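You operate a simulated robot arm through the tools that you are given. There is no shell and no other tool. Be economical: measure what you need, move in short steps, check, and stop when the job is done.

Carry out the task below with a simulated robot arm. There is one attempt and no reset: what you move stays moved.

Task
Brake the roll, pin the paper with both clamp bars, brake dial to 3.
Fine: the orange brake lever goes to HOLD first; the levers of the join board's upper and lower bar to HOLD; the rest stays.

The check looks at the end state, three seconds after you hand in, the way a careful person would. Anything else that was tipped, shoved, dropped, spilled or broken makes it a failure.

Robot
A 6-joint arm with a two-finger parallel gripper, fixed in place. Base frame: the origin is at the foot of the arm, x ahead of it, y to its left, z up. Lengths are in cm, angles in degrees, forces in N, time in s.
With the tool pointing down near the work surface it reaches from about 22 to 66 cm from the base axis. Its first joint turns from -66.0 to 66.0 degrees. Payload 2.9 kg.
The tool frame sits at the grasp point between the pads (the TCP): z along the fingers, y along the line on which they close. The tips reach 3 cm beyond it. Largest opening 11 cm; finger width 2, thickness 1; the body of the gripper, 4.8 by 11.2 cm, starts 5.5 cm behind the TCP.
Orientation is told as [roll, pitch, yaw] about the base's x, y, z axes, in that order, counted from this pose: with the fingers straight down and closing along the base's y, the tool's x points along the base's -x, its y along +y and its z along -z.

Tools
- The arm moves only by the tool play_rows. Its arguments are lists of equal length, an entry for each row: "delta_pos": the shift along the base's x, y, z in cm, a list of three; "rot": the turn, a rotation vector about the base's x, y, z in degrees, a list of three; "hand": the opening in per cent of the stroke, from 0 (shut) to 100 (fully open). In form: {"delta_pos": [[dx, dy, dz], ...], "rot": [[rx, ry, rz], ...], "hand": [hand, ...]}. A call has 1 to 12 rows; each row is the pose to reach, as a shift and turn from the pose commanded when the call began. Rows are played at 5 a second. More than 5 cm and 8.6 degrees between two rows, or a gripper value outside its range, and nothing of the call is played. Where a pose cannot be reached the arm comes as near as it can. A force on the tool above 90 N (or 10 N above the force at the start of the call, whichever is more), or a blocked arm, ends the call early, and 0.2 s more pass. The fingers move at their own pace (about 10.8 cm/s each) and stop on an object; they squeeze with about 41 N. The grip force told is the motor's: it shows also when the fingers shut on nothing. Time passes only in rows, and 0.2 s behind the last, so rows that repeat a pose let the fingers close. It gives the time, the measured TCP pose, the force on the tool (base axes), the opening and the grip force at its end, in the units of the frame above (readings bear some noise), with the torque about the TCP (base axes, N m) and any sound that the robot's microphone picked up, and new pictures: "views" is both (left out), scene, wrist or none.
- Cameras (640 x 400 px; columns grow to the right, rows downward): "scene" is fixed at [10.19, 46.92, 138.71]; the picture's right is [-0.34, -0.94, 0.00], its down [-0.52, 0.19, -0.83] and it looks along [0.78, -0.29, -0.56] (base axes); focal length 214 px, centre (320, 200). "wrist" rides on the gripper at [7.2, 1.7, -10.3] in the tool frame; the picture's right is [-0.23, 0.97, 0.00], its down [-0.76, -0.18, -0.62] and it looks along [-0.61, -0.14, 0.78] (tool axes); focal length 222 px, centre (320, 200). There is no depth. A picture from a camera that has moved, and an enlarged one, comes with that camera's place and axes in the base frame and with its lens.
- zoom(camera, box): a new picture of the part [left, top, right, bottom] of that camera's present view, enlarged. The clock stands still meanwhile.
- finish_job(): hands the job in; it is judged then, once.

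Work in short steps. Places have to be worked out from the pictures, the camera data and where the tool is seen: move nearer, look again, correct. Check each grasp and each placing, and mend what went wrong. You have 120 turns and 200 pictures in all, those below and enlarged ones among them. Open the gripper and draw the arm clear of the work before you hand the job in, unless the task says otherwise; then end with one line.

The tools are called after ">>>" by a JSON object that holds its "name" and its "arguments". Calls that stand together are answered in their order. play_rows: Moves the arm, as the interface text tells. Its arguments: {"type":"object","properties":{"delta_pos":{"type":"array","items":{"type":"array","items":{"type":"number"}}},"rot":{"type":"array","items":{"type":"array","items":{"type":"number"}}},"hand":{"type":"array","items":{"type":"number"}},"views":{"type":"string","enum":["both","scene","wrist","none"]}},"required":["delta_pos","rot","hand"]} The other tools are called the same way: zoom (camera, box) takes an enlarged picture of a part of a camera's view; finish_job () hands the job in.

At the start:

```text
time_s: 0.0
tool_pos: [34.92, 9.9, 122.73]
orientation: [0.0, 0.1, 0.0]
contact_force: [0.1, 0.1, 0.1]
ft_torque: [0.02, 0.0, 0.01]
finger_gap: 10.99
finger_force: 0.1
```

scene: 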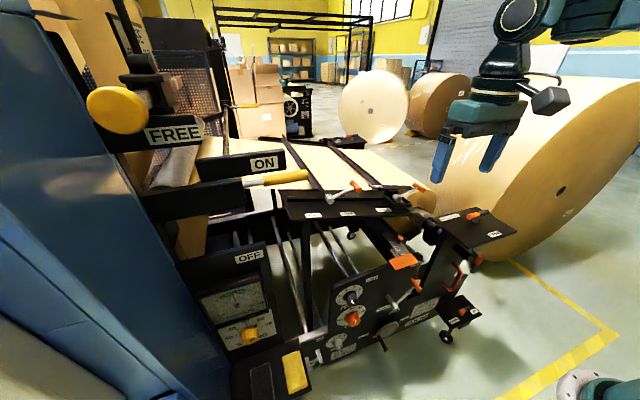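
wrist: 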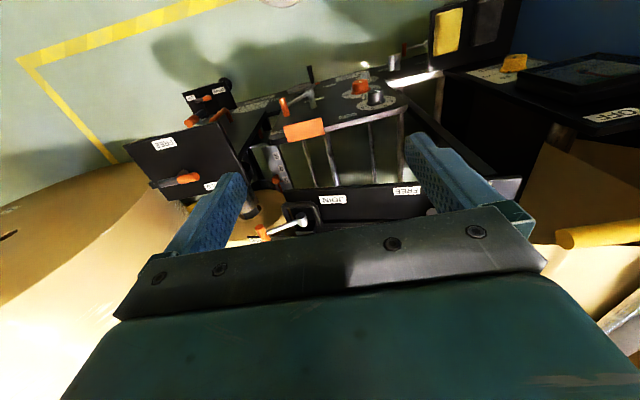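

I'll start by enlarging the scene to identify the levers, dial and labels.

>>> {"name": "zoom", "arguments": {"camera": "scene", "box": [270, 160, 400, 241]}}

>>> {"name": "zoom", "arguments": {"camera": "scene", "box": [390, 190, 530, 278]}}

>>> {"name": "zoom", "arguments": {"camera": "scene", "box": [310, 260, 490, 372]}}

>>> {"name": "zoom", "arguments": {"camera": "wrist", "box": [230, 60, 430, 185]}}

>>> {"name": "zoom", "arguments": {"camera": "wrist", "box": [120, 70, 320, 250]}}

```text
4.92 times, centred on (335, 200) of scene
camera zoom: at [10.19, 46.92, 138.71], right [-0.34, -0.94, 0.0], down [-0.52, 0.19, -0.83], along [0.78, -0.29, -0.56], focal length 1056 px, centre (246, 198)
```

zoom: 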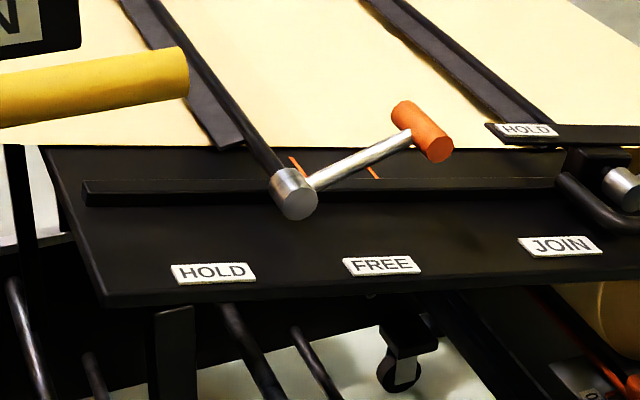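

```text
4.55 times, centred on (460, 234) of scene
camera zoom: at [10.19, 46.92, 138.71], right [-0.34, -0.94, 0.0], down [-0.52, 0.19, -0.83], along [0.78, -0.29, -0.56], focal length 975 px, centre (-316, 46)
```

zoom: 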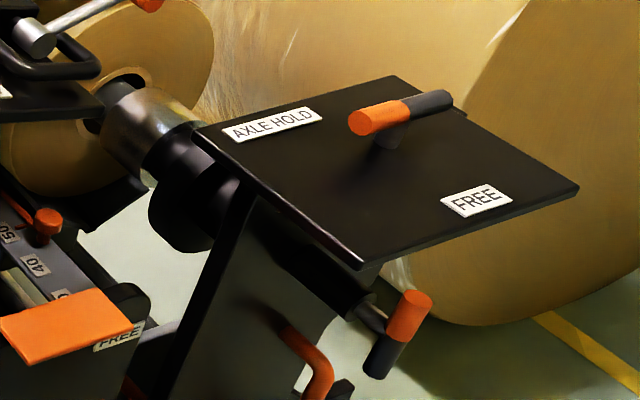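

```text
3.56 times, centred on (400, 316) of scene
camera zoom: at [10.19, 46.92, 138.71], right [-0.34, -0.94, 0.0], down [-0.52, 0.19, -0.83], along [0.78, -0.29, -0.56], focal length 763 px, centre (36, -212)
```

zoom: 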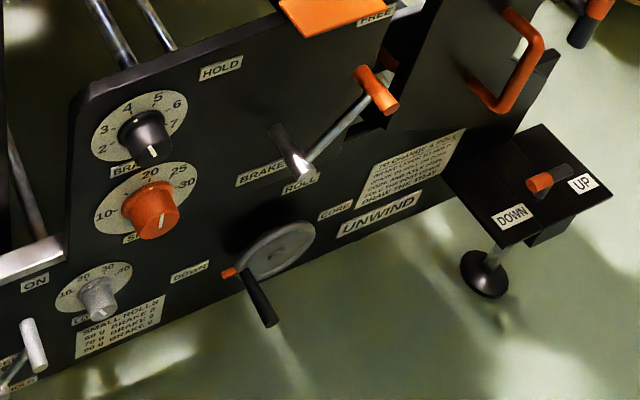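

```text
3.20 times, centred on (330, 122) of wrist
camera zoom: at [27.7, 11.62, 133.16], right [0.23, 0.97, 0.0], down [0.76, -0.18, 0.62], along [0.61, -0.14, -0.78], focal length 711 px, centre (288, 448)
```

zoom: 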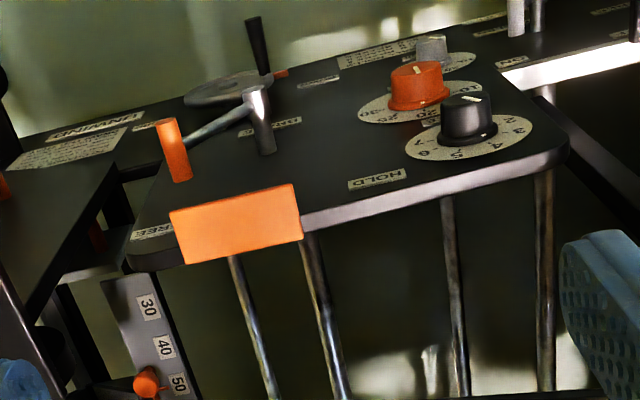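

```text
2.22 times, centred on (220, 160) of wrist
camera zoom: at [27.7, 11.62, 133.16], right [0.23, 0.97, 0.0], down [0.76, -0.18, 0.62], along [0.61, -0.14, -0.78], focal length 494 px, centre (542, 289)
```

zoom: 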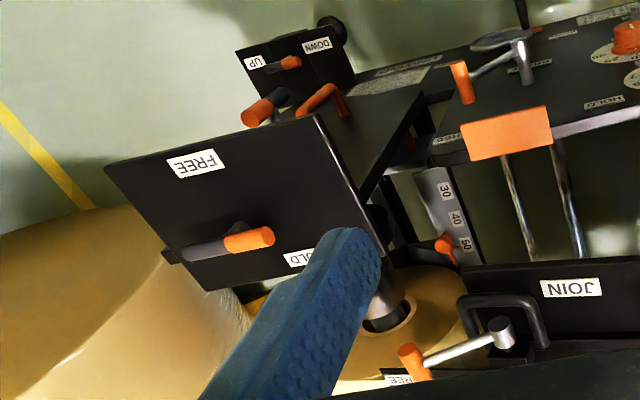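

The dial and brake lever sit on a vertical panel at x≈47, and the join board is around x≈56–63, z≈98. I'll back off and tilt the tool forward a bit for a clear wrist view of the join board levers.

>>> {"name": "play_rows", "arguments": {"delta_pos": [[-2, 1, 2], [-4, 2, 4], [-6, 4, 6], [-6, 6, 6]], "rot": [[0, -5, 0], [0, -12, 0], [0, -18, 0], [0, -20, 0]], "hand": [100, 100, 100, 100]}}

```text
time_s: 1.0
tool_pos: [29.0, 15.97, 128.65]
orientation: [0.1, -20.0, 0.0]
contact_force: [-0.5, 0.6, 0.0]
ft_torque: [0.02, -0.01, 0.01]
finger_gap: 10.98
finger_force: 0.0
camera wrist: at [18.64, 17.62, 135.98], right [0.21, 0.97, 0.08], down [0.5, -0.18, 0.85], along [0.84, -0.14, -0.53], focal length 222 px, centre (320, 200)
```

scene: 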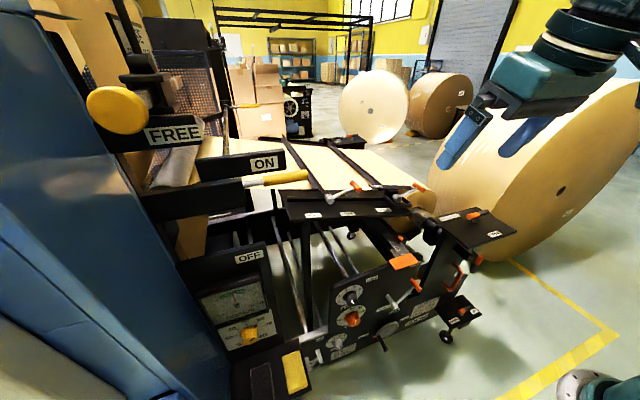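
wrist: 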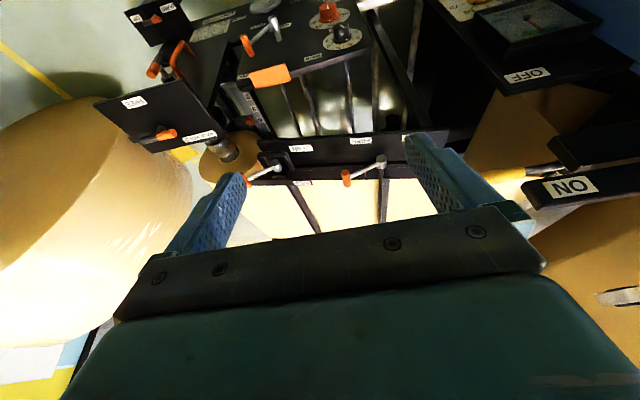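

Now the wrist camera sees both levers between the fingers; I'll enlarge them.

>>> {"name": "zoom", "arguments": {"camera": "wrist", "box": [230, 120, 420, 239]}}

>>> {"name": "zoom", "arguments": {"camera": "wrist", "box": [220, 0, 380, 100]}}

```text
3.36 times, centred on (325, 180) of wrist
camera zoom: at [18.64, 17.62, 135.98], right [0.21, 0.97, 0.08], down [0.5, -0.18, 0.85], along [0.84, -0.14, -0.53], focal length 747 px, centre (303, 269)
```

zoom: 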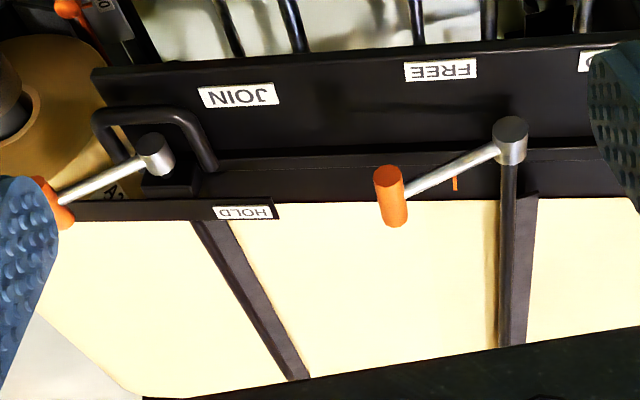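

```text
4.00 times, centred on (300, 50) of wrist
camera zoom: at [18.64, 17.62, 135.98], right [0.21, 0.97, 0.08], down [0.5, -0.18, 0.85], along [0.84, -0.14, -0.53], focal length 888 px, centre (400, 800)
```

zoom: 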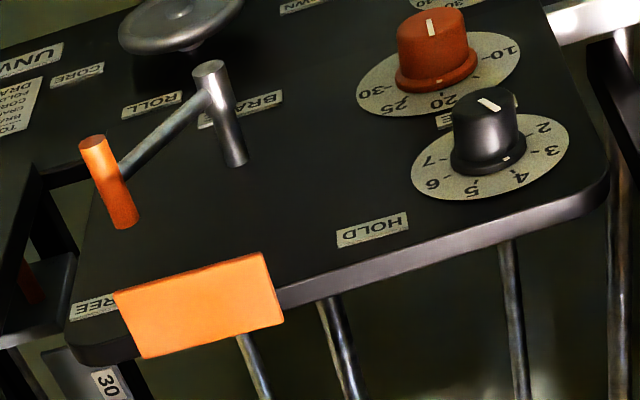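

Brake lever: tip at about [41.8, −0.7, 72], pivot about [41.8, 5.7, 61.5], axis along x; HOLD is up and to the +y side. I move down in front of the panel, tilting the tool forward.

>>> {"name": "play_rows", "arguments": {"delta_pos": [[0, -2.2, -3.5], [0, -4.4, -7], [0, -6.6, -10.5], [0, -8.8, -14], [0, -11, -17.5], [0, -13.2, -21], [0, -15.4, -24.5], [0, -17.6, -28], [0, -19.8, -31.5], [0, -22, -35], [0, -24, -38.5]], "rot": [[0, -4, 0], [0, -8, 0], [0, -12, 0], [0, -16, 0], [0, -20, 0], [0, -24, 0], [0, -28, 0], [0, -32, 0], [0, -36, 0], [0, -40, 0], [0, -44, 0]], "hand": [100, 80, 60, 40, 20, 0, 0, 0, 0, 0, 0]}}

```text
time_s: 3.6
tool_pos: [37.35, -20.21, 95.45]
orientation: [12.1, -72.1, -18.3]
contact_force: [0.1, 0.4, 1.4]
ft_torque: [-0.01, 0.03, -0.04]
finger_gap: 0.01
finger_force: 37.9
out of reach, approached as far as the arm can: row 6, 7, 8, 9, 10, 11
stopped in row 11: the arm was blocked; the commanded pose is now the measured one
camera wrist: at [25.72, -16.9, 91.82], right [0.18, 0.94, 0.28], down [-0.39, -0.19, 0.9], along [0.9, -0.27, 0.33], focal length 222 px, centre (320, 200)
```

scene: 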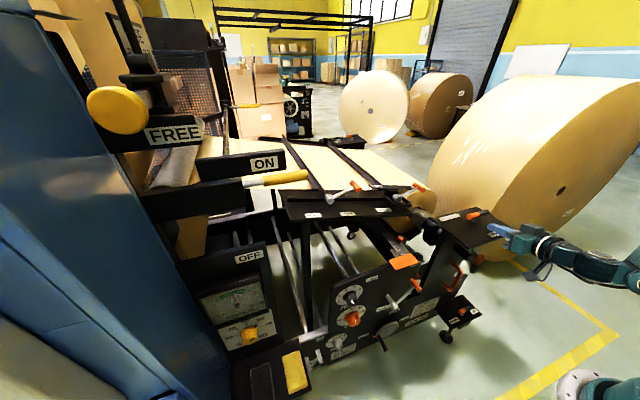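
wrist: 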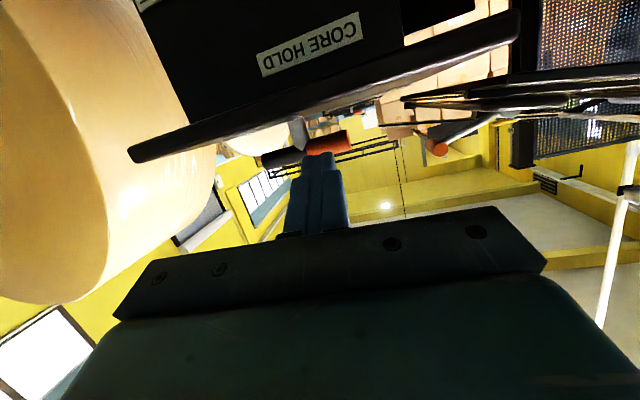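

The low, close pose was out of reach and the arm wandered toward the AXLE HOLD plate. I check closely that nothing was touched before moving away.

>>> {"name": "zoom", "arguments": {"camera": "wrist", "box": [220, 100, 460, 250]}}

>>> {"name": "zoom", "arguments": {"camera": "scene", "box": [410, 190, 570, 290]}}

```text
2.67 times, centred on (340, 175) of wrist
camera zoom: at [25.72, -16.9, 91.82], right [0.18, 0.94, 0.28], down [-0.39, -0.19, 0.9], along [0.9, -0.27, 0.33], focal length 592 px, centre (267, 267)
```

zoom: 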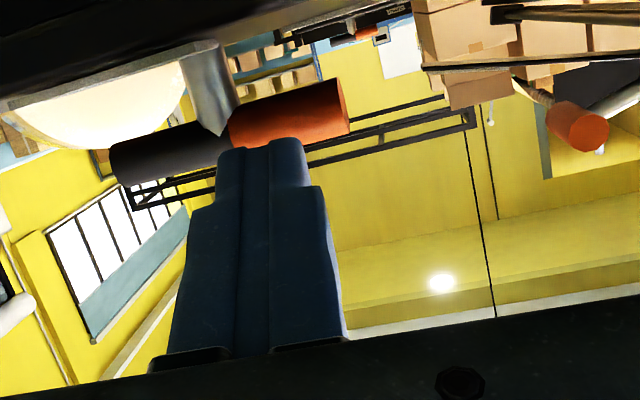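

```text
4.00 times, centred on (490, 240) of scene
camera zoom: at [10.19, 46.92, 138.71], right [-0.34, -0.94, 0.0], down [-0.52, 0.19, -0.83], along [0.78, -0.29, -0.56], focal length 858 px, centre (-360, 40)
```

zoom: 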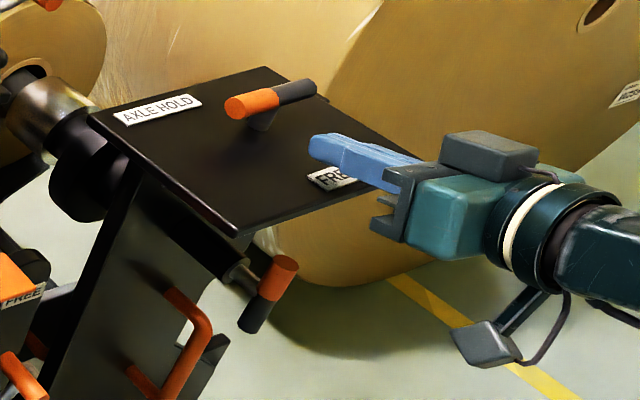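

The axle lever is unchanged and untouched. I retreat straight up, then reduce the tilt.

>>> {"name": "play_rows", "arguments": {"delta_pos": [[0, 0, 4], [0, 1, 8], [-1, 3, 12], [-1, 6, 14], [-1, 9, 16], [-1, 12, 16]], "rot": [[0, 0, 0], [0, 3, 0], [0, 9, 0], [0, 16, 0], [0, 23, 0], [0, 30, 0]], "hand": [0, 0, 0, 0, 0, 0], "views": "scene"}}

```text
time_s: 5.0
tool_pos: [36.62, -8.1, 111.43]
orientation: [-0.2, -42.6, -7.7]
contact_force: [-0.3, -0.3, 0.2]
ft_torque: [-0.01, -0.01, -0.01]
finger_gap: 0.0
finger_force: 37.9
out of reach, approached as far as the arm can: row 1
```

scene: 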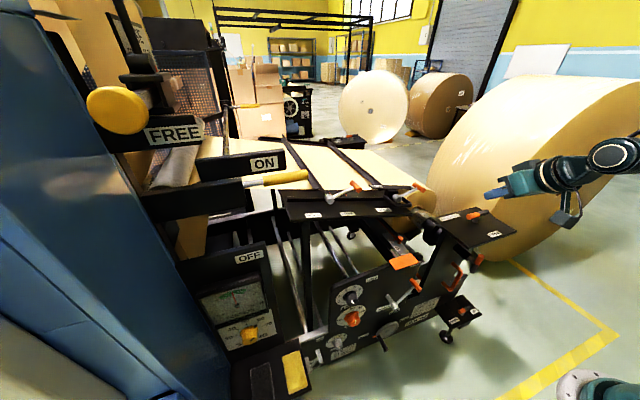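

Now go down at x≈35 in line with the brake lever, 45° tilt, hand half open, staying clear of the orange plate (x≥42, z≈82).

>>> {"name": "play_rows", "arguments": {"delta_pos": [[0, 1.5, -4], [-0.5, 3, -8], [-1, 5, -12], [-1, 7, -16], [-1, 7.4, -20], [-1, 7.4, -24], [-1, 7.4, -27]], "rot": [[0, 0, 2], [0, 0, 4], [0, 0, 6], [0, 0, 7.7], [0, 0, 7.7], [0, 0, 7.7], [0, 0, 7.7]], "hand": [0, 10, 20, 30, 40, 50, 50]}}

```text
time_s: 6.6
tool_pos: [38.01, -0.86, 83.58]
orientation: [-0.3, -42.7, 0.1]
contact_force: [0.3, -0.4, -0.8]
ft_torque: [0.02, 0.03, 0.02]
finger_gap: 5.48
finger_force: 0.1
out of reach, approached as far as the arm can: row 3, 4, 5, 6, 7
camera wrist: at [25.74, 0.89, 86.41], right [0.17, 0.97, 0.15], down [0.14, -0.17, 0.97], along [0.98, -0.14, -0.16], focal length 222 px, centre (320, 200)
```

scene: 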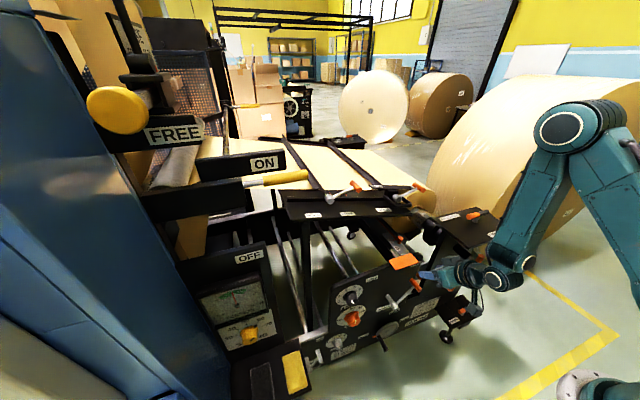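
wrist: 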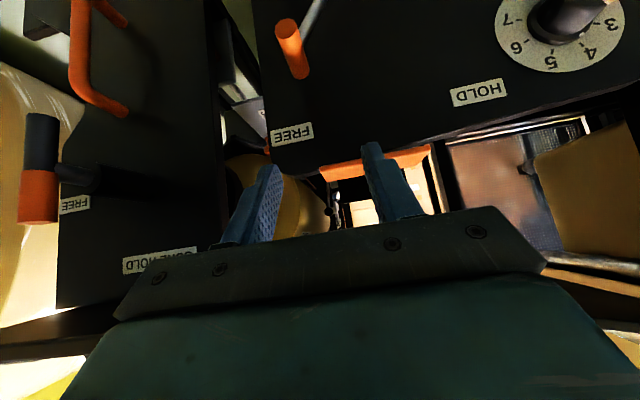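

Excellent view: lever tip ≈[41.8, −1.6, 71], HOLD label at y≈14. I lower so the open fingers straddle the orange handle.

>>> {"name": "play_rows", "arguments": {"delta_pos": [[0, -0.6, -3], [0.3, -0.7, -5.5], [0.8, -0.7, -7.5]], "rot": [[0, 0, 0], [0, 0, 0], [0, 0, 0]], "hand": [50, 50, 50]}}

```text
time_s: 7.4
tool_pos: [38.89, -1.69, 76.09]
orientation: [-0.2, -42.7, 0.2]
contact_force: [0.8, 1.0, 0.8]
ft_torque: [0.01, 0.02, -0.01]
finger_gap: 5.54
finger_force: 0.2
camera wrist: at [26.51, 0.02, 78.86], right [0.17, 0.97, 0.15], down [0.14, -0.17, 0.97], along [0.98, -0.14, -0.16], focal length 222 px, centre (320, 200)
```

scene: 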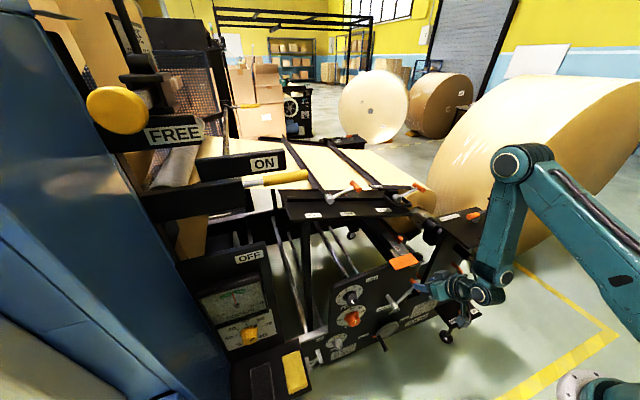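
wrist: 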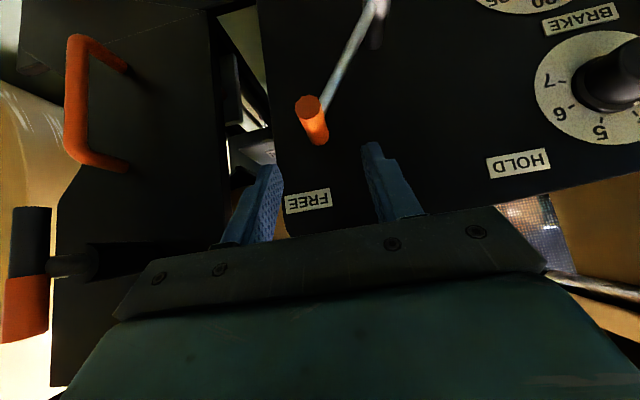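

Handle measured: x 39.5–44, y≈−1.75, z≈70.8. I lower the last 4 cm so the fingers straddle it.

>>> {"name": "play_rows", "arguments": {"delta_pos": [[0.6, 0, -2], [1.2, 0, -4.3]], "rot": [[0, 0, 0], [0, 0, 0]], "hand": [50, 50], "views": "wrist"}}

```text
time_s: 8.0
tool_pos: [40.03, -1.64, 71.71]
orientation: [-0.3, -42.6, 0.1]
contact_force: [0.2, -0.4, 0.9]
ft_torque: [0.04, 0.02, -0.02]
finger_gap: 5.48
finger_force: 0.1
camera wrist: at [27.82, 0.1, 74.44], right [0.17, 0.97, 0.15], down [0.14, -0.18, 0.97], along [0.98, -0.14, -0.16], focal length 222 px, centre (320, 200)
```

wrist: 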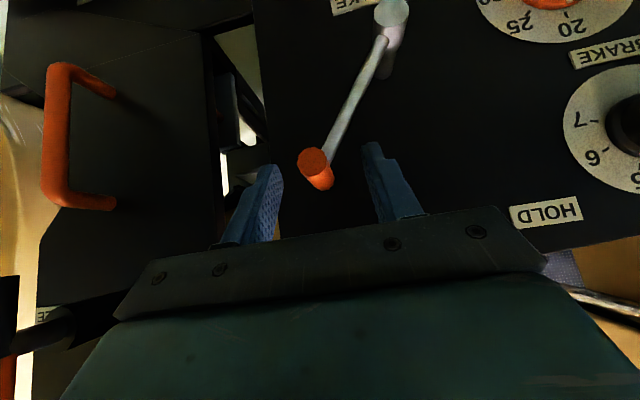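

Fingers straddle the handle. I narrow the cage and carry the lever along its arc toward HOLD (over the top, +y).

>>> {"name": "play_rows", "arguments": {"delta_pos": [[0, 0, 0], [1.1, 0.0, 0], [1.1, 1.2, 0.7], [1.1, 2.4, 1.2], [1.1, 4.3, 1.7], [1.1, 6.4, 1.9]], "rot": [[0, 0, 0], [0, 0, 0], [0, 0, 0], [0, 0, 0], [0, 0, 0], [0, 0, 0]], "hand": [26, 26, 26, 26, 26, 26], "views": "wrist"}}

```text
time_s: 9.4
tool_pos: [41.25, 4.77, 73.59]
orientation: [-0.1, -42.5, 0.1]
contact_force: [1.1, 1.0, 0.4]
ft_torque: [0.0, 0.02, -0.02]
finger_gap: 2.87
finger_force: 0.1
camera wrist: at [28.95, 6.47, 76.37], right [0.17, 0.97, 0.15], down [0.14, -0.18, 0.97], along [0.98, -0.14, -0.16], focal length 222 px, centre (320, 200)
```

wrist: 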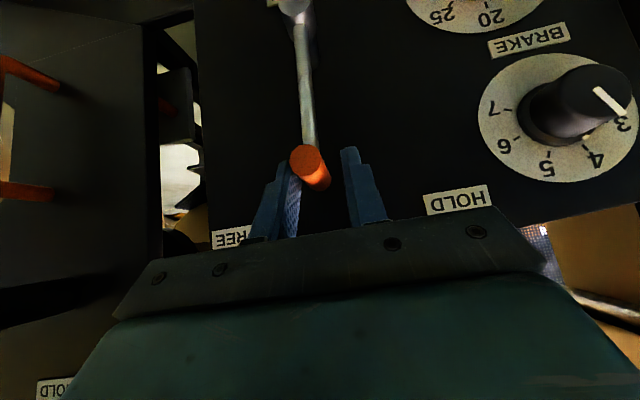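

Lever follows, now about upright. Continue the arc to the HOLD side.

>>> {"name": "play_rows", "arguments": {"delta_pos": [[0, 2, -0.2], [0, 4, -0.7], [0, 5, -1.1], [0, 6, -1.6]], "rot": [[0, 0, 0], [0, 0, 0], [0, 0, 0], [0, 0, 0]], "hand": [26, 26, 26, 26], "views": "wrist"}}

```text
time_s: 10.4
tool_pos: [41.38, 10.9, 72.13]
orientation: [-0.2, -42.7, 0.2]
contact_force: [0.2, 1.4, 0.2]
ft_torque: [0.02, -0.02, 0.01]
finger_gap: 2.94
finger_force: 1.1
camera wrist: at [28.99, 12.62, 74.76], right [0.17, 0.97, 0.15], down [0.14, -0.18, 0.97], along [0.98, -0.14, -0.16], focal length 222 px, centre (320, 200)
```

wrist: 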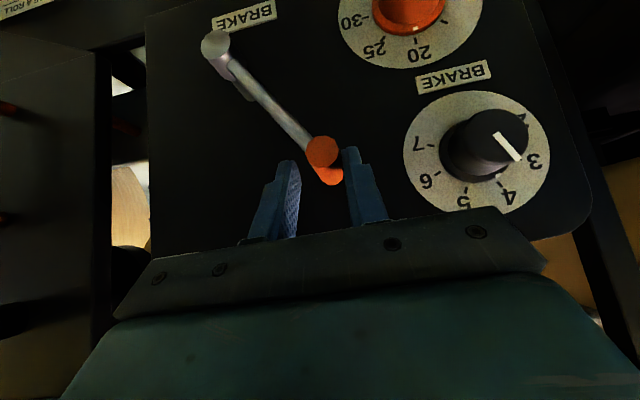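

The lever appears to have gone over and leans on the +y finger. I open the hand and look for where it rests.

>>> {"name": "play_rows", "arguments": {"delta_pos": [[0, 0.5, 0], [0, 1, 0], [0, 1, 0]], "rot": [[0, 0, 0], [0, 0, 0], [0, 0, 0]], "hand": [40, 60, 60], "views": "wrist"}}

```text
time_s: 11.2
tool_pos: [41.28, 11.98, 72.13]
orientation: [-0.2, -42.6, 0.2]
contact_force: [0.4, -0.7, 0.8]
ft_torque: [0.0, 0.02, -0.02]
finger_gap: 6.6
finger_force: 0.1
camera wrist: at [28.93, 13.61, 74.77], right [0.17, 0.97, 0.15], down [0.14, -0.17, 0.97], along [0.98, -0.14, -0.16], focal length 222 px, centre (320, 200)
```

wrist: 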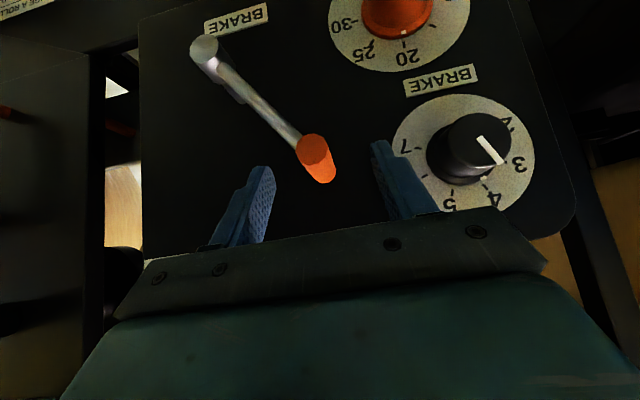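

It rests at about +35°, mirror of the start. I push gently with the −y finger to confirm it's at its stop.

>>> {"name": "play_rows", "arguments": {"delta_pos": [[0, 1.5, -0.3], [0, 2.3, -0.5], [0, 2.8, -0.6], [0, 3.2, -0.8]], "rot": [[0, 0, 0], [0, 0, 0], [0, 0, 0], [0, 0, 0]], "hand": [60, 60, 60, 60], "views": "wrist"}}

```text
time_s: 12.2
tool_pos: [41.21, 14.65, 71.37]
orientation: [-1.0, -42.6, 0.6]
contact_force: [-15.1, -22.1, 36.0]
ft_torque: [-1.92, -0.16, -0.91]
finger_gap: 7.74
finger_force: 11.5
camera wrist: at [28.88, 16.32, 74.13], right [0.17, 0.98, 0.14], down [0.14, -0.17, 0.98], along [0.98, -0.14, -0.16], focal length 222 px, centre (320, 200)
```

wrist: 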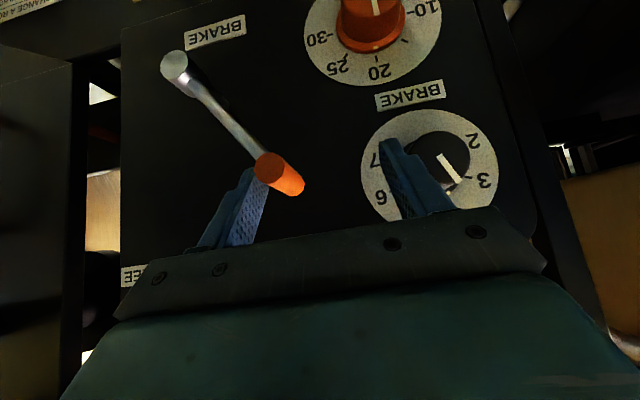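

Firm stop confirmed (22 N sideways, no movement), so the brake lever is at HOLD. I back off, retreat, and look straight at the dial.

>>> {"name": "play_rows", "arguments": {"delta_pos": [[0, -1.8, 0.5], [-0.5, -1.8, 3], [-2, -1.8, 6.5], [-3, 0, 9], [-4, 3, 10]], "rot": [[0, 0, 0], [0, 0, 0], [0, 0, 0], [0, 0, 0], [0, 0, 0]], "hand": [60, 60, 60, 60, 60], "views": "both"}}

>>> {"name": "zoom", "arguments": {"camera": "wrist", "box": [320, 0, 520, 125]}}

>>> {"name": "zoom", "arguments": {"camera": "scene", "box": [310, 260, 470, 360]}}

```text
time_s: 13.4
tool_pos: [37.26, 17.67, 81.16]
orientation: [-0.1, -42.6, 0.1]
contact_force: [0.2, 0.2, 0.0]
ft_torque: [0.01, 0.0, -0.01]
finger_gap: 6.59
finger_force: 0.1
camera wrist: at [24.98, 19.39, 83.95], right [0.17, 0.97, 0.15], down [0.14, -0.17, 0.97], along [0.98, -0.14, -0.16], focal length 222 px, centre (320, 200)
```

scene: 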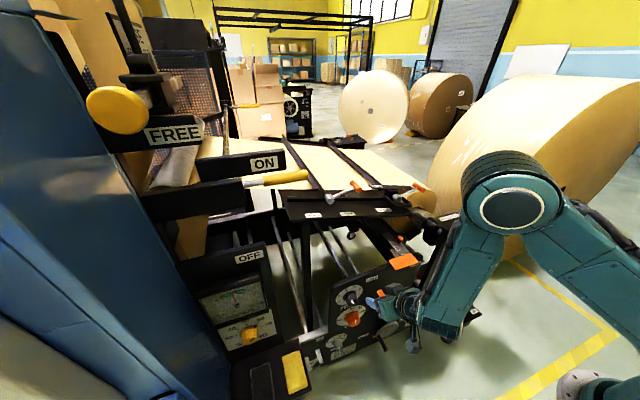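
wrist: 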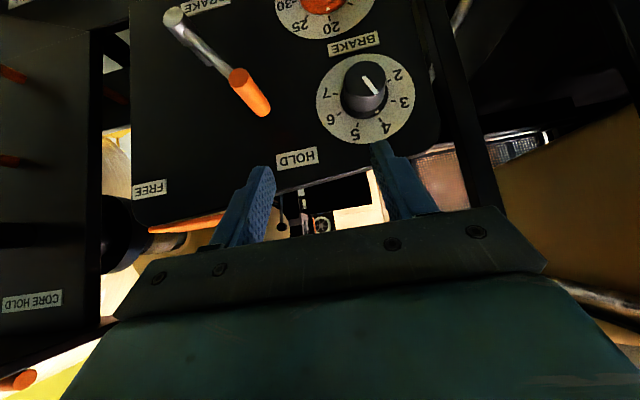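

```text
3.20 times, centred on (420, 62) of wrist
camera zoom: at [24.98, 19.39, 83.95], right [0.17, 0.97, 0.15], down [0.14, -0.17, 0.97], along [0.98, -0.14, -0.16], focal length 711 px, centre (0, 640)
```

zoom: 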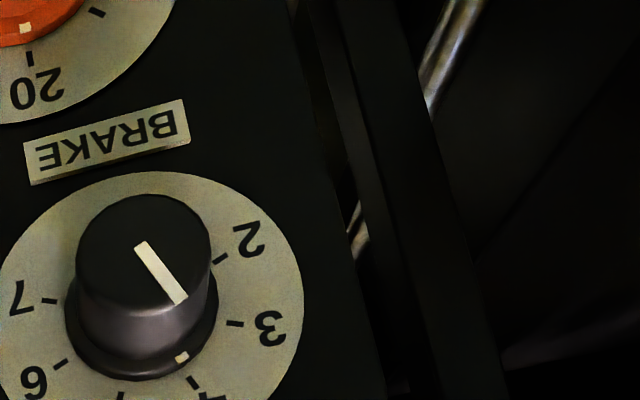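

```text
4.00 times, centred on (390, 310) of scene
camera zoom: at [10.19, 46.91, 138.71], right [-0.34, -0.94, 0.0], down [-0.52, 0.19, -0.83], along [0.78, -0.29, -0.56], focal length 858 px, centre (40, -240)
```

zoom: 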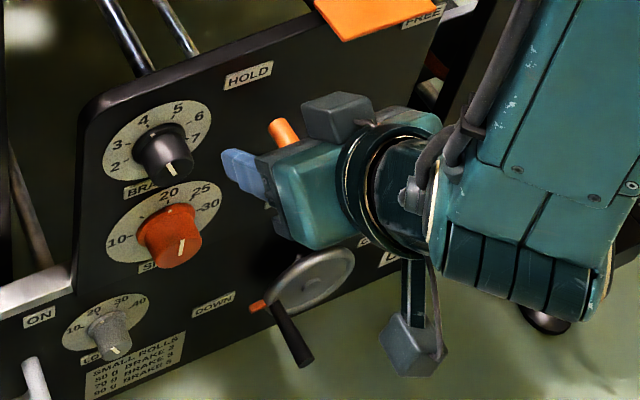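

The pointer (line and skirt dot) sits at 4; 3 is one 45° step counter-clockwise seen from the robot (rotation −45° about x). Knob face centre ≈[45.1, 22.8, 69.7]. I bring the tool horizontal in front of it, pre-rolled +20°.

>>> {"name": "play_rows", "arguments": {"delta_pos": [[0, 1, -2], [0, 2, -4], [0, 3, -6], [0, 4, -8], [0, 5.1, -10], [0, 5.1, -11.4]], "rot": [[0, -8, 0], [0, -16, 0], [0, -24, 0], [0, -32, 0], [0, -40, 0], [0, -47.4, 0]], "hand": [60, 60, 60, 60, 60, 60]}}

```text
time_s: 14.8
tool_pos: [40.27, 27.4, 71.0]
orientation: [-1.9, -79.2, 0.6]
contact_force: [-0.5, 0.1, -0.1]
ft_torque: [0.06, -0.01, 0.02]
finger_gap: 6.58
finger_force: 0.0
out of reach, approached as far as the arm can: row 4, 5, 6
camera wrist: at [28.82, 29.32, 65.82], right [0.06, 0.97, 0.22], down [-0.47, -0.16, 0.87], along [0.88, -0.16, 0.45], focal length 222 px, centre (320, 200)
```

scene: 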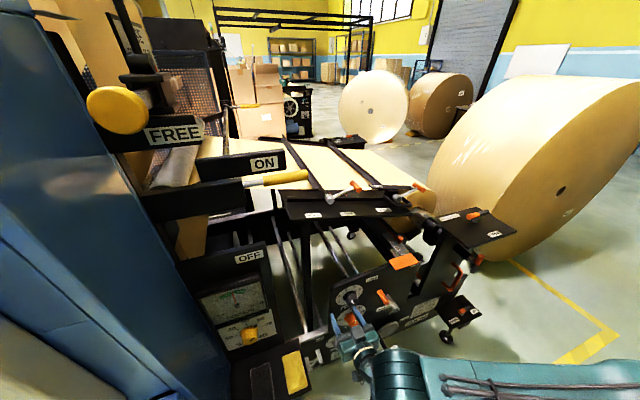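
wrist: 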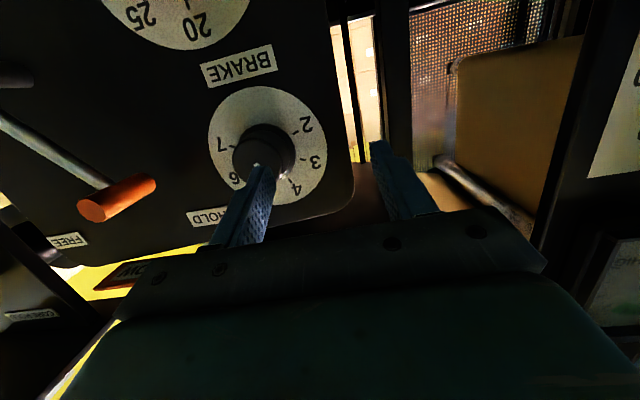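

The arm stops a bit short of horizontal here. From the actual pose I line up with the knob at x≈41.5 before advancing.

>>> {"name": "play_rows", "arguments": {"delta_pos": [[0.6, -2.3, -0.4], [1.0, -4.6, -0.8]], "rot": [[0, 0, 0], [0, 0, 0]], "hand": [60, 60]}}

```text
time_s: 15.3
tool_pos: [41.4, 26.12, 70.43]
orientation: [-8.0, -79.0, 7.1]
contact_force: [-37.3, 3.8, 13.1]
ft_torque: [-0.45, -0.56, -1.25]
finger_gap: 6.47
finger_force: 0.0
out of reach, approached as far as the arm can: row 1, 2
stopped in row 2: the force on the tool passed its limit at 125 N (the readings are from after the stop); the commanded pose is now the measured one
camera wrist: at [29.88, 27.84, 65.4], right [0.05, 0.98, 0.2], down [-0.47, -0.15, 0.87], along [0.88, -0.14, 0.45], focal length 222 px, centre (320, 200)
```

scene: 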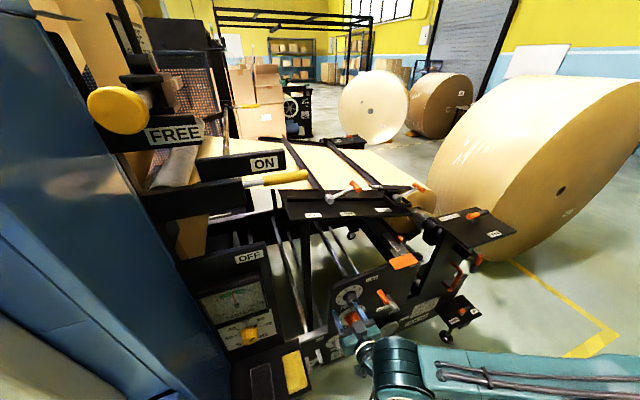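
wrist: 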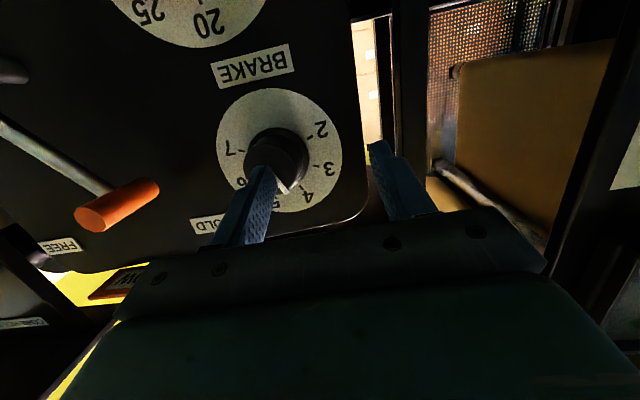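

A fingertip met the knob's face end-on because the arm couldn't hold the commanded pose. I back off by lifting and easing the tilt, then inspect the dial.

>>> {"name": "play_rows", "arguments": {"delta_pos": [[-1, 0.3, 0.3], [-2, 0.3, 2], [-2.5, 0, 5], [-3, -2, 8]], "rot": [[0, 4, 0], [0, 12, 0], [0, 19, -3], [0, 26, -7]], "hand": [60, 60, 60, 60]}}

>>> {"name": "zoom", "arguments": {"camera": "wrist", "box": [240, 0, 480, 150]}}

```text
time_s: 16.3
tool_pos: [38.24, 24.05, 78.65]
orientation: [-5.1, -52.9, -2.9]
contact_force: [-0.4, -0.4, 0.0]
ft_torque: [-0.01, 0.02, 0.0]
finger_gap: 6.62
finger_force: 0.0
camera wrist: at [25.99, 27.25, 79.09], right [0.25, 0.96, 0.13], down [-0.05, -0.12, 0.99], along [0.97, -0.26, 0.02], focal length 222 px, centre (320, 200)
```

scene: 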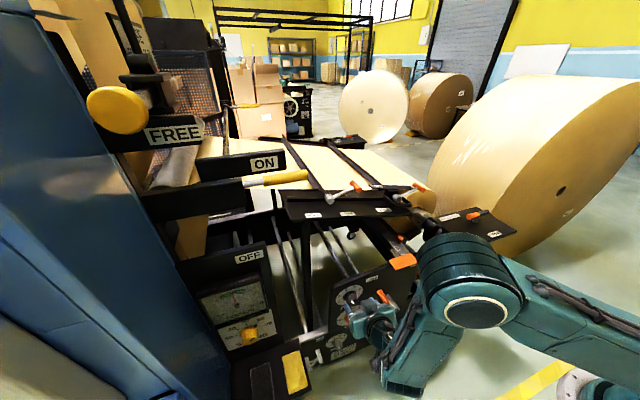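
wrist: 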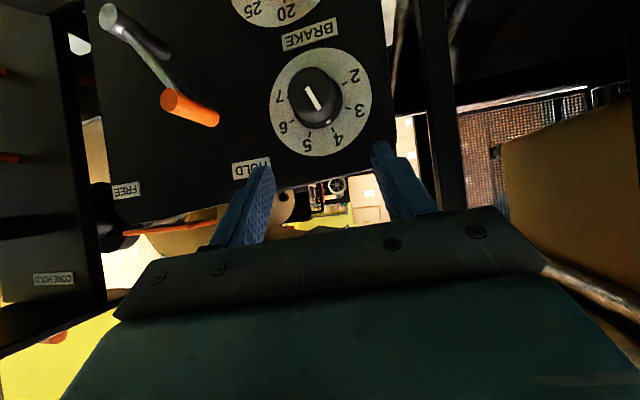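

```text
2.67 times, centred on (360, 75) of wrist
camera zoom: at [25.99, 27.25, 79.09], right [0.25, 0.96, 0.13], down [-0.05, -0.12, 0.99], along [0.97, -0.26, 0.02], focal length 592 px, centre (213, 533)
```

zoom: 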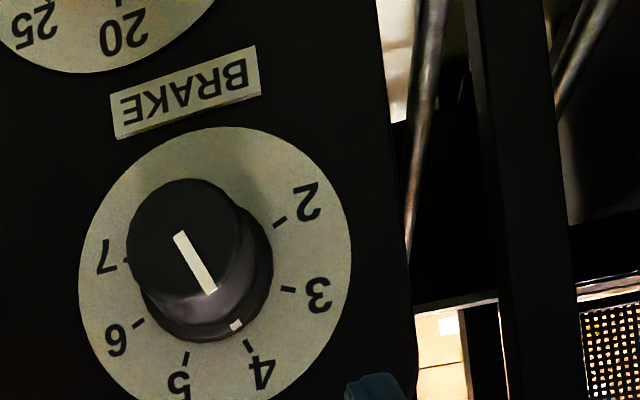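

The dial is undisturbed, still at 4. I'll grip it with about 55° tilt (reachable) instead, pre-rolled +20° about x; first a standoff pose 6 cm back along the tool axis.

>>> {"name": "play_rows", "arguments": {"delta_pos": [[0.3, -1, -1.5], [0.7, -2, -3], [1.0, -3.2, -4.6]], "rot": [[7.6, -1.1, 2.2], [15.2, -2.2, 4.5], [22.9, -3.3, 6.7]], "hand": [60, 60, 60]}}

```text
time_s: 17.1
tool_pos: [39.43, 20.98, 74.0]
orientation: [32.5, -50.3, -25.9]
contact_force: [-0.8, 0.3, -0.1]
ft_torque: [0.0, 0.04, -0.02]
finger_gap: 6.59
finger_force: 0.1
camera wrist: at [26.88, 22.49, 74.64], right [0.13, 0.85, 0.51], down [-0.07, -0.5, 0.86], along [0.99, -0.15, 0.0], focal length 222 px, centre (320, 200)
```

scene: 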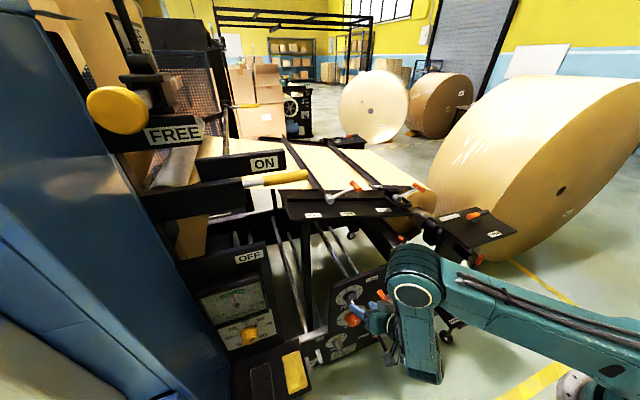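
wrist: 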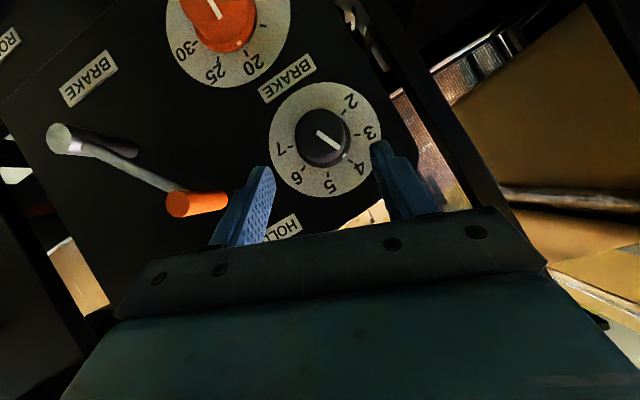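

Orientation is as intended and the knob is centred between the fingers. Advance along the tool axis in two steps.

>>> {"name": "play_rows", "arguments": {"delta_pos": [[1.6, 0.35, -1.0], [3.2, 0.7, -2.0]], "rot": [[0, 0, 0], [0, 0, 0]], "hand": [60, 60], "views": "wrist"}}

```text
time_s: 17.7
tool_pos: [42.9, 21.54, 71.56]
orientation: [32.3, -50.3, -25.9]
contact_force: [-0.9, -0.1, -0.5]
ft_torque: [-0.05, 0.01, 0.02]
finger_gap: 6.6
finger_force: 0.0
camera wrist: at [30.16, 23.08, 72.33], right [0.13, 0.85, 0.51], down [-0.07, -0.5, 0.86], along [0.99, -0.15, 0.0], focal length 222 px, centre (320, 200)
```

wrist: 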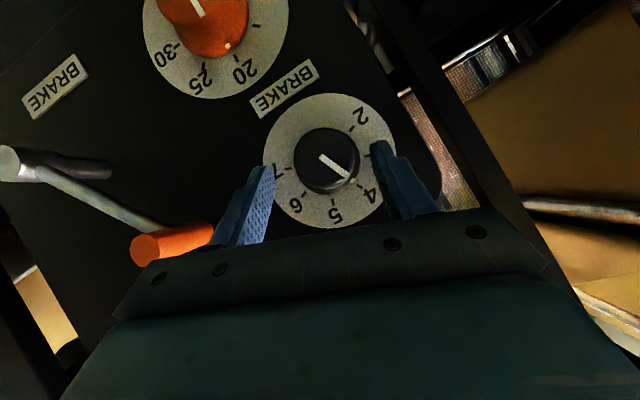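

Aligned. Advance the last bit and close on the knob.

>>> {"name": "play_rows", "arguments": {"delta_pos": [[0.6, 0.25, -0.3], [1.2, 0.5, -0.55], [1.2, 0.5, -0.55], [1.2, 0.5, -0.55], [1.2, 0.5, -0.55]], "rot": [[0, 0, 0], [0, 0, 0], [0, 0, 0], [0, 0, 0], [0, 0, 0]], "hand": [60, 60, 40, 20, 20], "views": "wrist"}}

```text
time_s: 18.9
tool_pos: [43.94, 22.08, 71.32]
orientation: [32.3, -50.4, -25.7]
contact_force: [-24.9, -4.9, 20.1]
ft_torque: [0.03, -0.1, 0.16]
finger_gap: 4.21
finger_force: 45.3
camera wrist: at [31.3, 23.55, 71.91], right [0.13, 0.85, 0.51], down [-0.07, -0.5, 0.86], along [0.99, -0.15, 0.0], focal length 222 px, centre (320, 200)
```

wrist: 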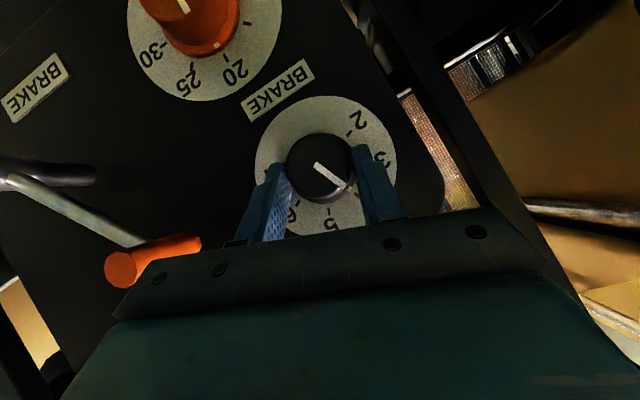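

Gripped (4.2 cm diameter). I turn it −22.5° about x first and check.

>>> {"name": "play_rows", "arguments": {"delta_pos": [[0, 0.16, 0.04], [0, 0.32, 0.06], [0, 0.49, 0.07]], "rot": [[-7.5, 0, 0], [-15, 0, 0], [-22.5, 0, 0]], "hand": [20, 20, 20], "views": "wrist"}}

>>> {"name": "zoom", "arguments": {"camera": "wrist", "box": [220, 60, 420, 260]}}

```text
time_s: 19.7
tool_pos: [43.91, 22.61, 71.37]
orientation: [-4.5, -54.7, 3.8]
contact_force: [-21.3, -0.4, 8.9]
ft_torque: [-0.01, 0.06, 0.01]
finger_gap: 4.21
finger_force: 44.8
camera wrist: at [31.29, 24.22, 71.39], right [0.13, 0.98, 0.14], down [-0.07, -0.13, 0.99], along [0.99, -0.14, 0.05], focal length 222 px, centre (320, 200)
```

wrist: 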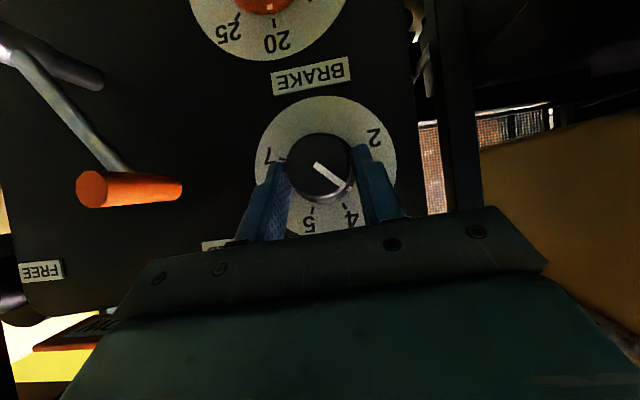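

```text
2.00 times, centred on (320, 160) of wrist
camera zoom: at [31.29, 24.22, 71.39], right [0.13, 0.98, 0.14], down [-0.07, -0.13, 0.99], along [0.99, -0.14, 0.05], focal length 444 px, centre (320, 280)
```

zoom: 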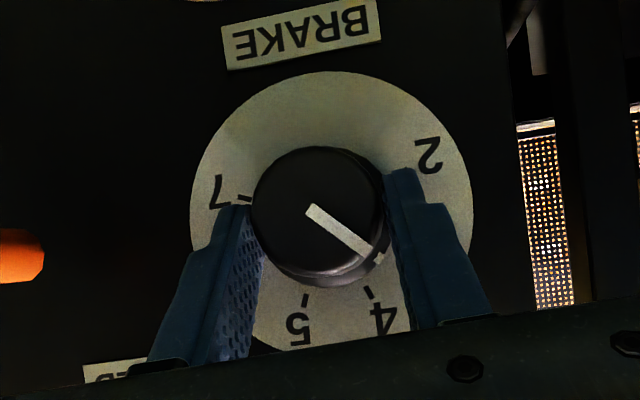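

The knob turns with the gripper and is now between 4 and 3. Turn the remaining −22.5°.

>>> {"name": "play_rows", "arguments": {"delta_pos": [[0, 0.16, -0.02], [0, 0.32, -0.06], [0, 0.48, -0.12]], "rot": [[-7.5, 0, 0], [-15, 0, 0], [-22.5, 0, 0]], "hand": [20, 20, 20], "views": "wrist"}}

>>> {"name": "zoom", "arguments": {"camera": "wrist", "box": [220, 60, 420, 260]}}

```text
time_s: 20.5
tool_pos: [43.94, 23.11, 71.19]
orientation: [-39.1, -47.7, 31.3]
contact_force: [-24.3, 4.4, -1.5]
ft_torque: [0.09, 0.21, 0.11]
finger_gap: 4.15
finger_force: 44.8
camera wrist: at [31.26, 24.56, 70.65], right [0.13, 0.96, -0.25], down [-0.07, 0.26, 0.96], along [0.99, -0.1, 0.1], focal length 222 px, centre (320, 200)
```

wrist: 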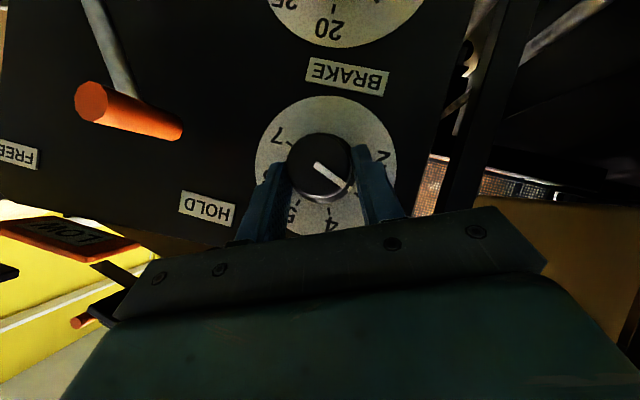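

```text
2.00 times, centred on (320, 160) of wrist
camera zoom: at [31.26, 24.56, 70.65], right [0.13, 0.96, -0.25], down [-0.07, 0.26, 0.96], along [0.99, -0.1, 0.1], focal length 444 px, centre (320, 280)
```

zoom: 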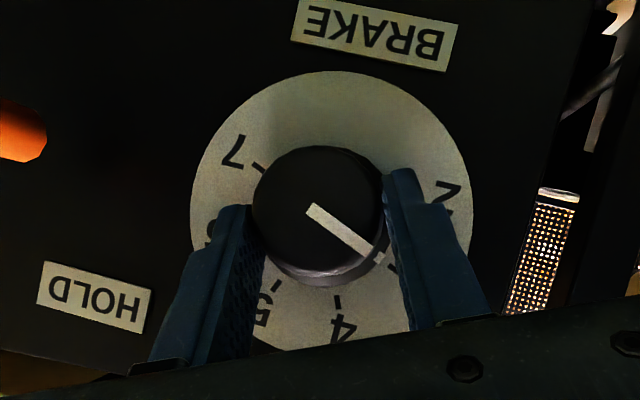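

The skirt dot looks right at the 3 tick. Release, retreat along the tool axis and look.

>>> {"name": "play_rows", "arguments": {"delta_pos": [[0, 0, 0], [0, 0, 0], [-1.6, 0.5, 1.0], [-3.2, 0.9, 2.1], [-5, 1.2, 4], [-6, 0, 7]], "rot": [[0, 0, 0], [0, 0, 0], [0, 0, 0], [0, 0, 0], [7, 0, 0], [15, 0, 0]], "hand": [45, 60, 60, 60, 60, 60]}}

>>> {"name": "zoom", "arguments": {"camera": "wrist", "box": [220, 40, 460, 190]}}

```text
time_s: 21.9
tool_pos: [37.91, 23.06, 78.53]
orientation: [-17.0, -53.6, 13.9]
contact_force: [0.6, 0.4, -1.2]
ft_torque: [0.05, 0.03, -0.02]
finger_gap: 6.59
finger_force: 0.0
camera wrist: at [25.3, 24.65, 78.35], right [0.13, 0.99, 0.02], down [-0.07, -0.01, 1.0], along [0.99, -0.13, 0.07], focal length 222 px, centre (320, 200)
```

scene: 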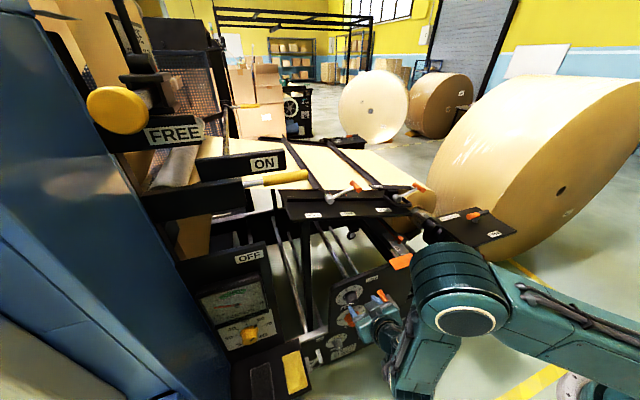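
wrist: 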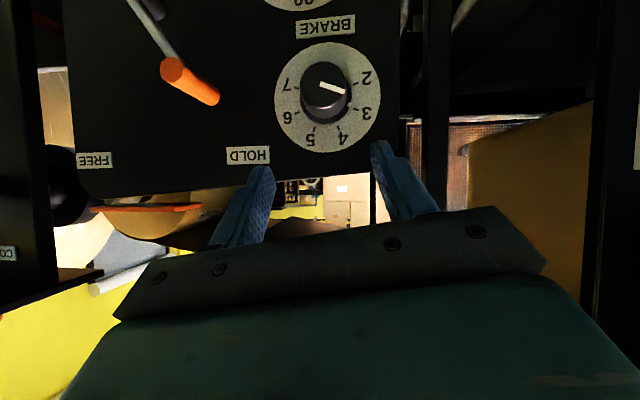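

```text
2.67 times, centred on (340, 115) of wrist
camera zoom: at [25.3, 24.65, 78.35], right [0.13, 0.99, 0.02], down [-0.07, -0.01, 1.0], along [0.99, -0.13, 0.07], focal length 592 px, centre (267, 427)
```

zoom: 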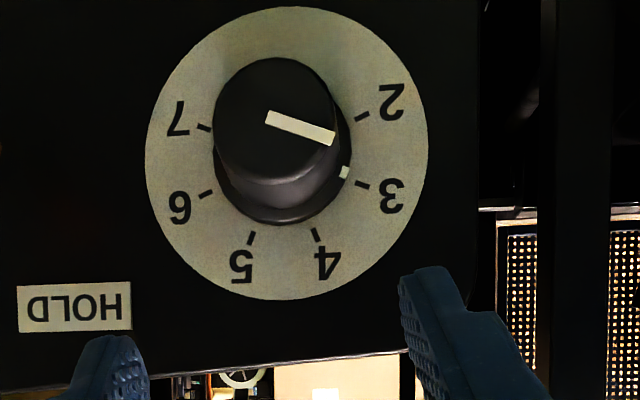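

The dial reads 3 and the brake lever is at HOLD. Join-board estimates: lever A pivot [58.6, 25.8, 103.3] with tip [58.8, 17.2, 106]; lever B pivot [58.8, 0.6, 98] with tip ≈[57, −6.5, 102.5]. I rise with closed fingers to look at A first.

>>> {"name": "play_rows", "arguments": {"delta_pos": [[0, -1, 4], [0, -2, 8], [0, -3, 12], [1, -4, 16], [2.5, -5, 20], [5, -6, 23], [8, -7, 24.5]], "rot": [[5, 0, 0], [10, 0, 0], [10, -3, 0], [10, -6, 0], [10, -9, 0], [10, -12, 0], [10, -15, 0]], "hand": [40, 20, 0, 0, 0, 0, 0]}}

```text
time_s: 23.5
tool_pos: [46.2, 16.05, 102.75]
orientation: [0.4, -69.8, -1.5]
contact_force: [0.3, -0.1, 0.7]
ft_torque: [0.0, 0.01, 0.02]
finger_gap: 0.03
finger_force: 37.7
camera wrist: at [34.0, 17.87, 99.64], right [0.1, 0.97, 0.22], down [-0.33, -0.17, 0.93], along [0.94, -0.16, 0.3], focal length 222 px, centre (320, 200)
```

scene: 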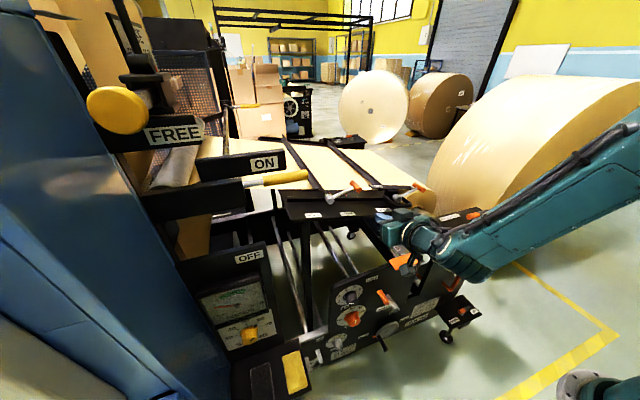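
wrist: 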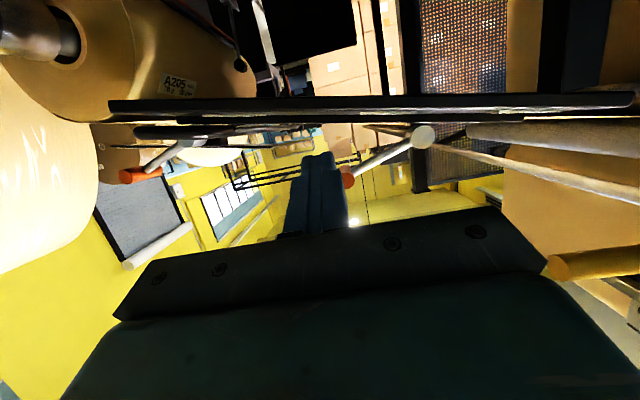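

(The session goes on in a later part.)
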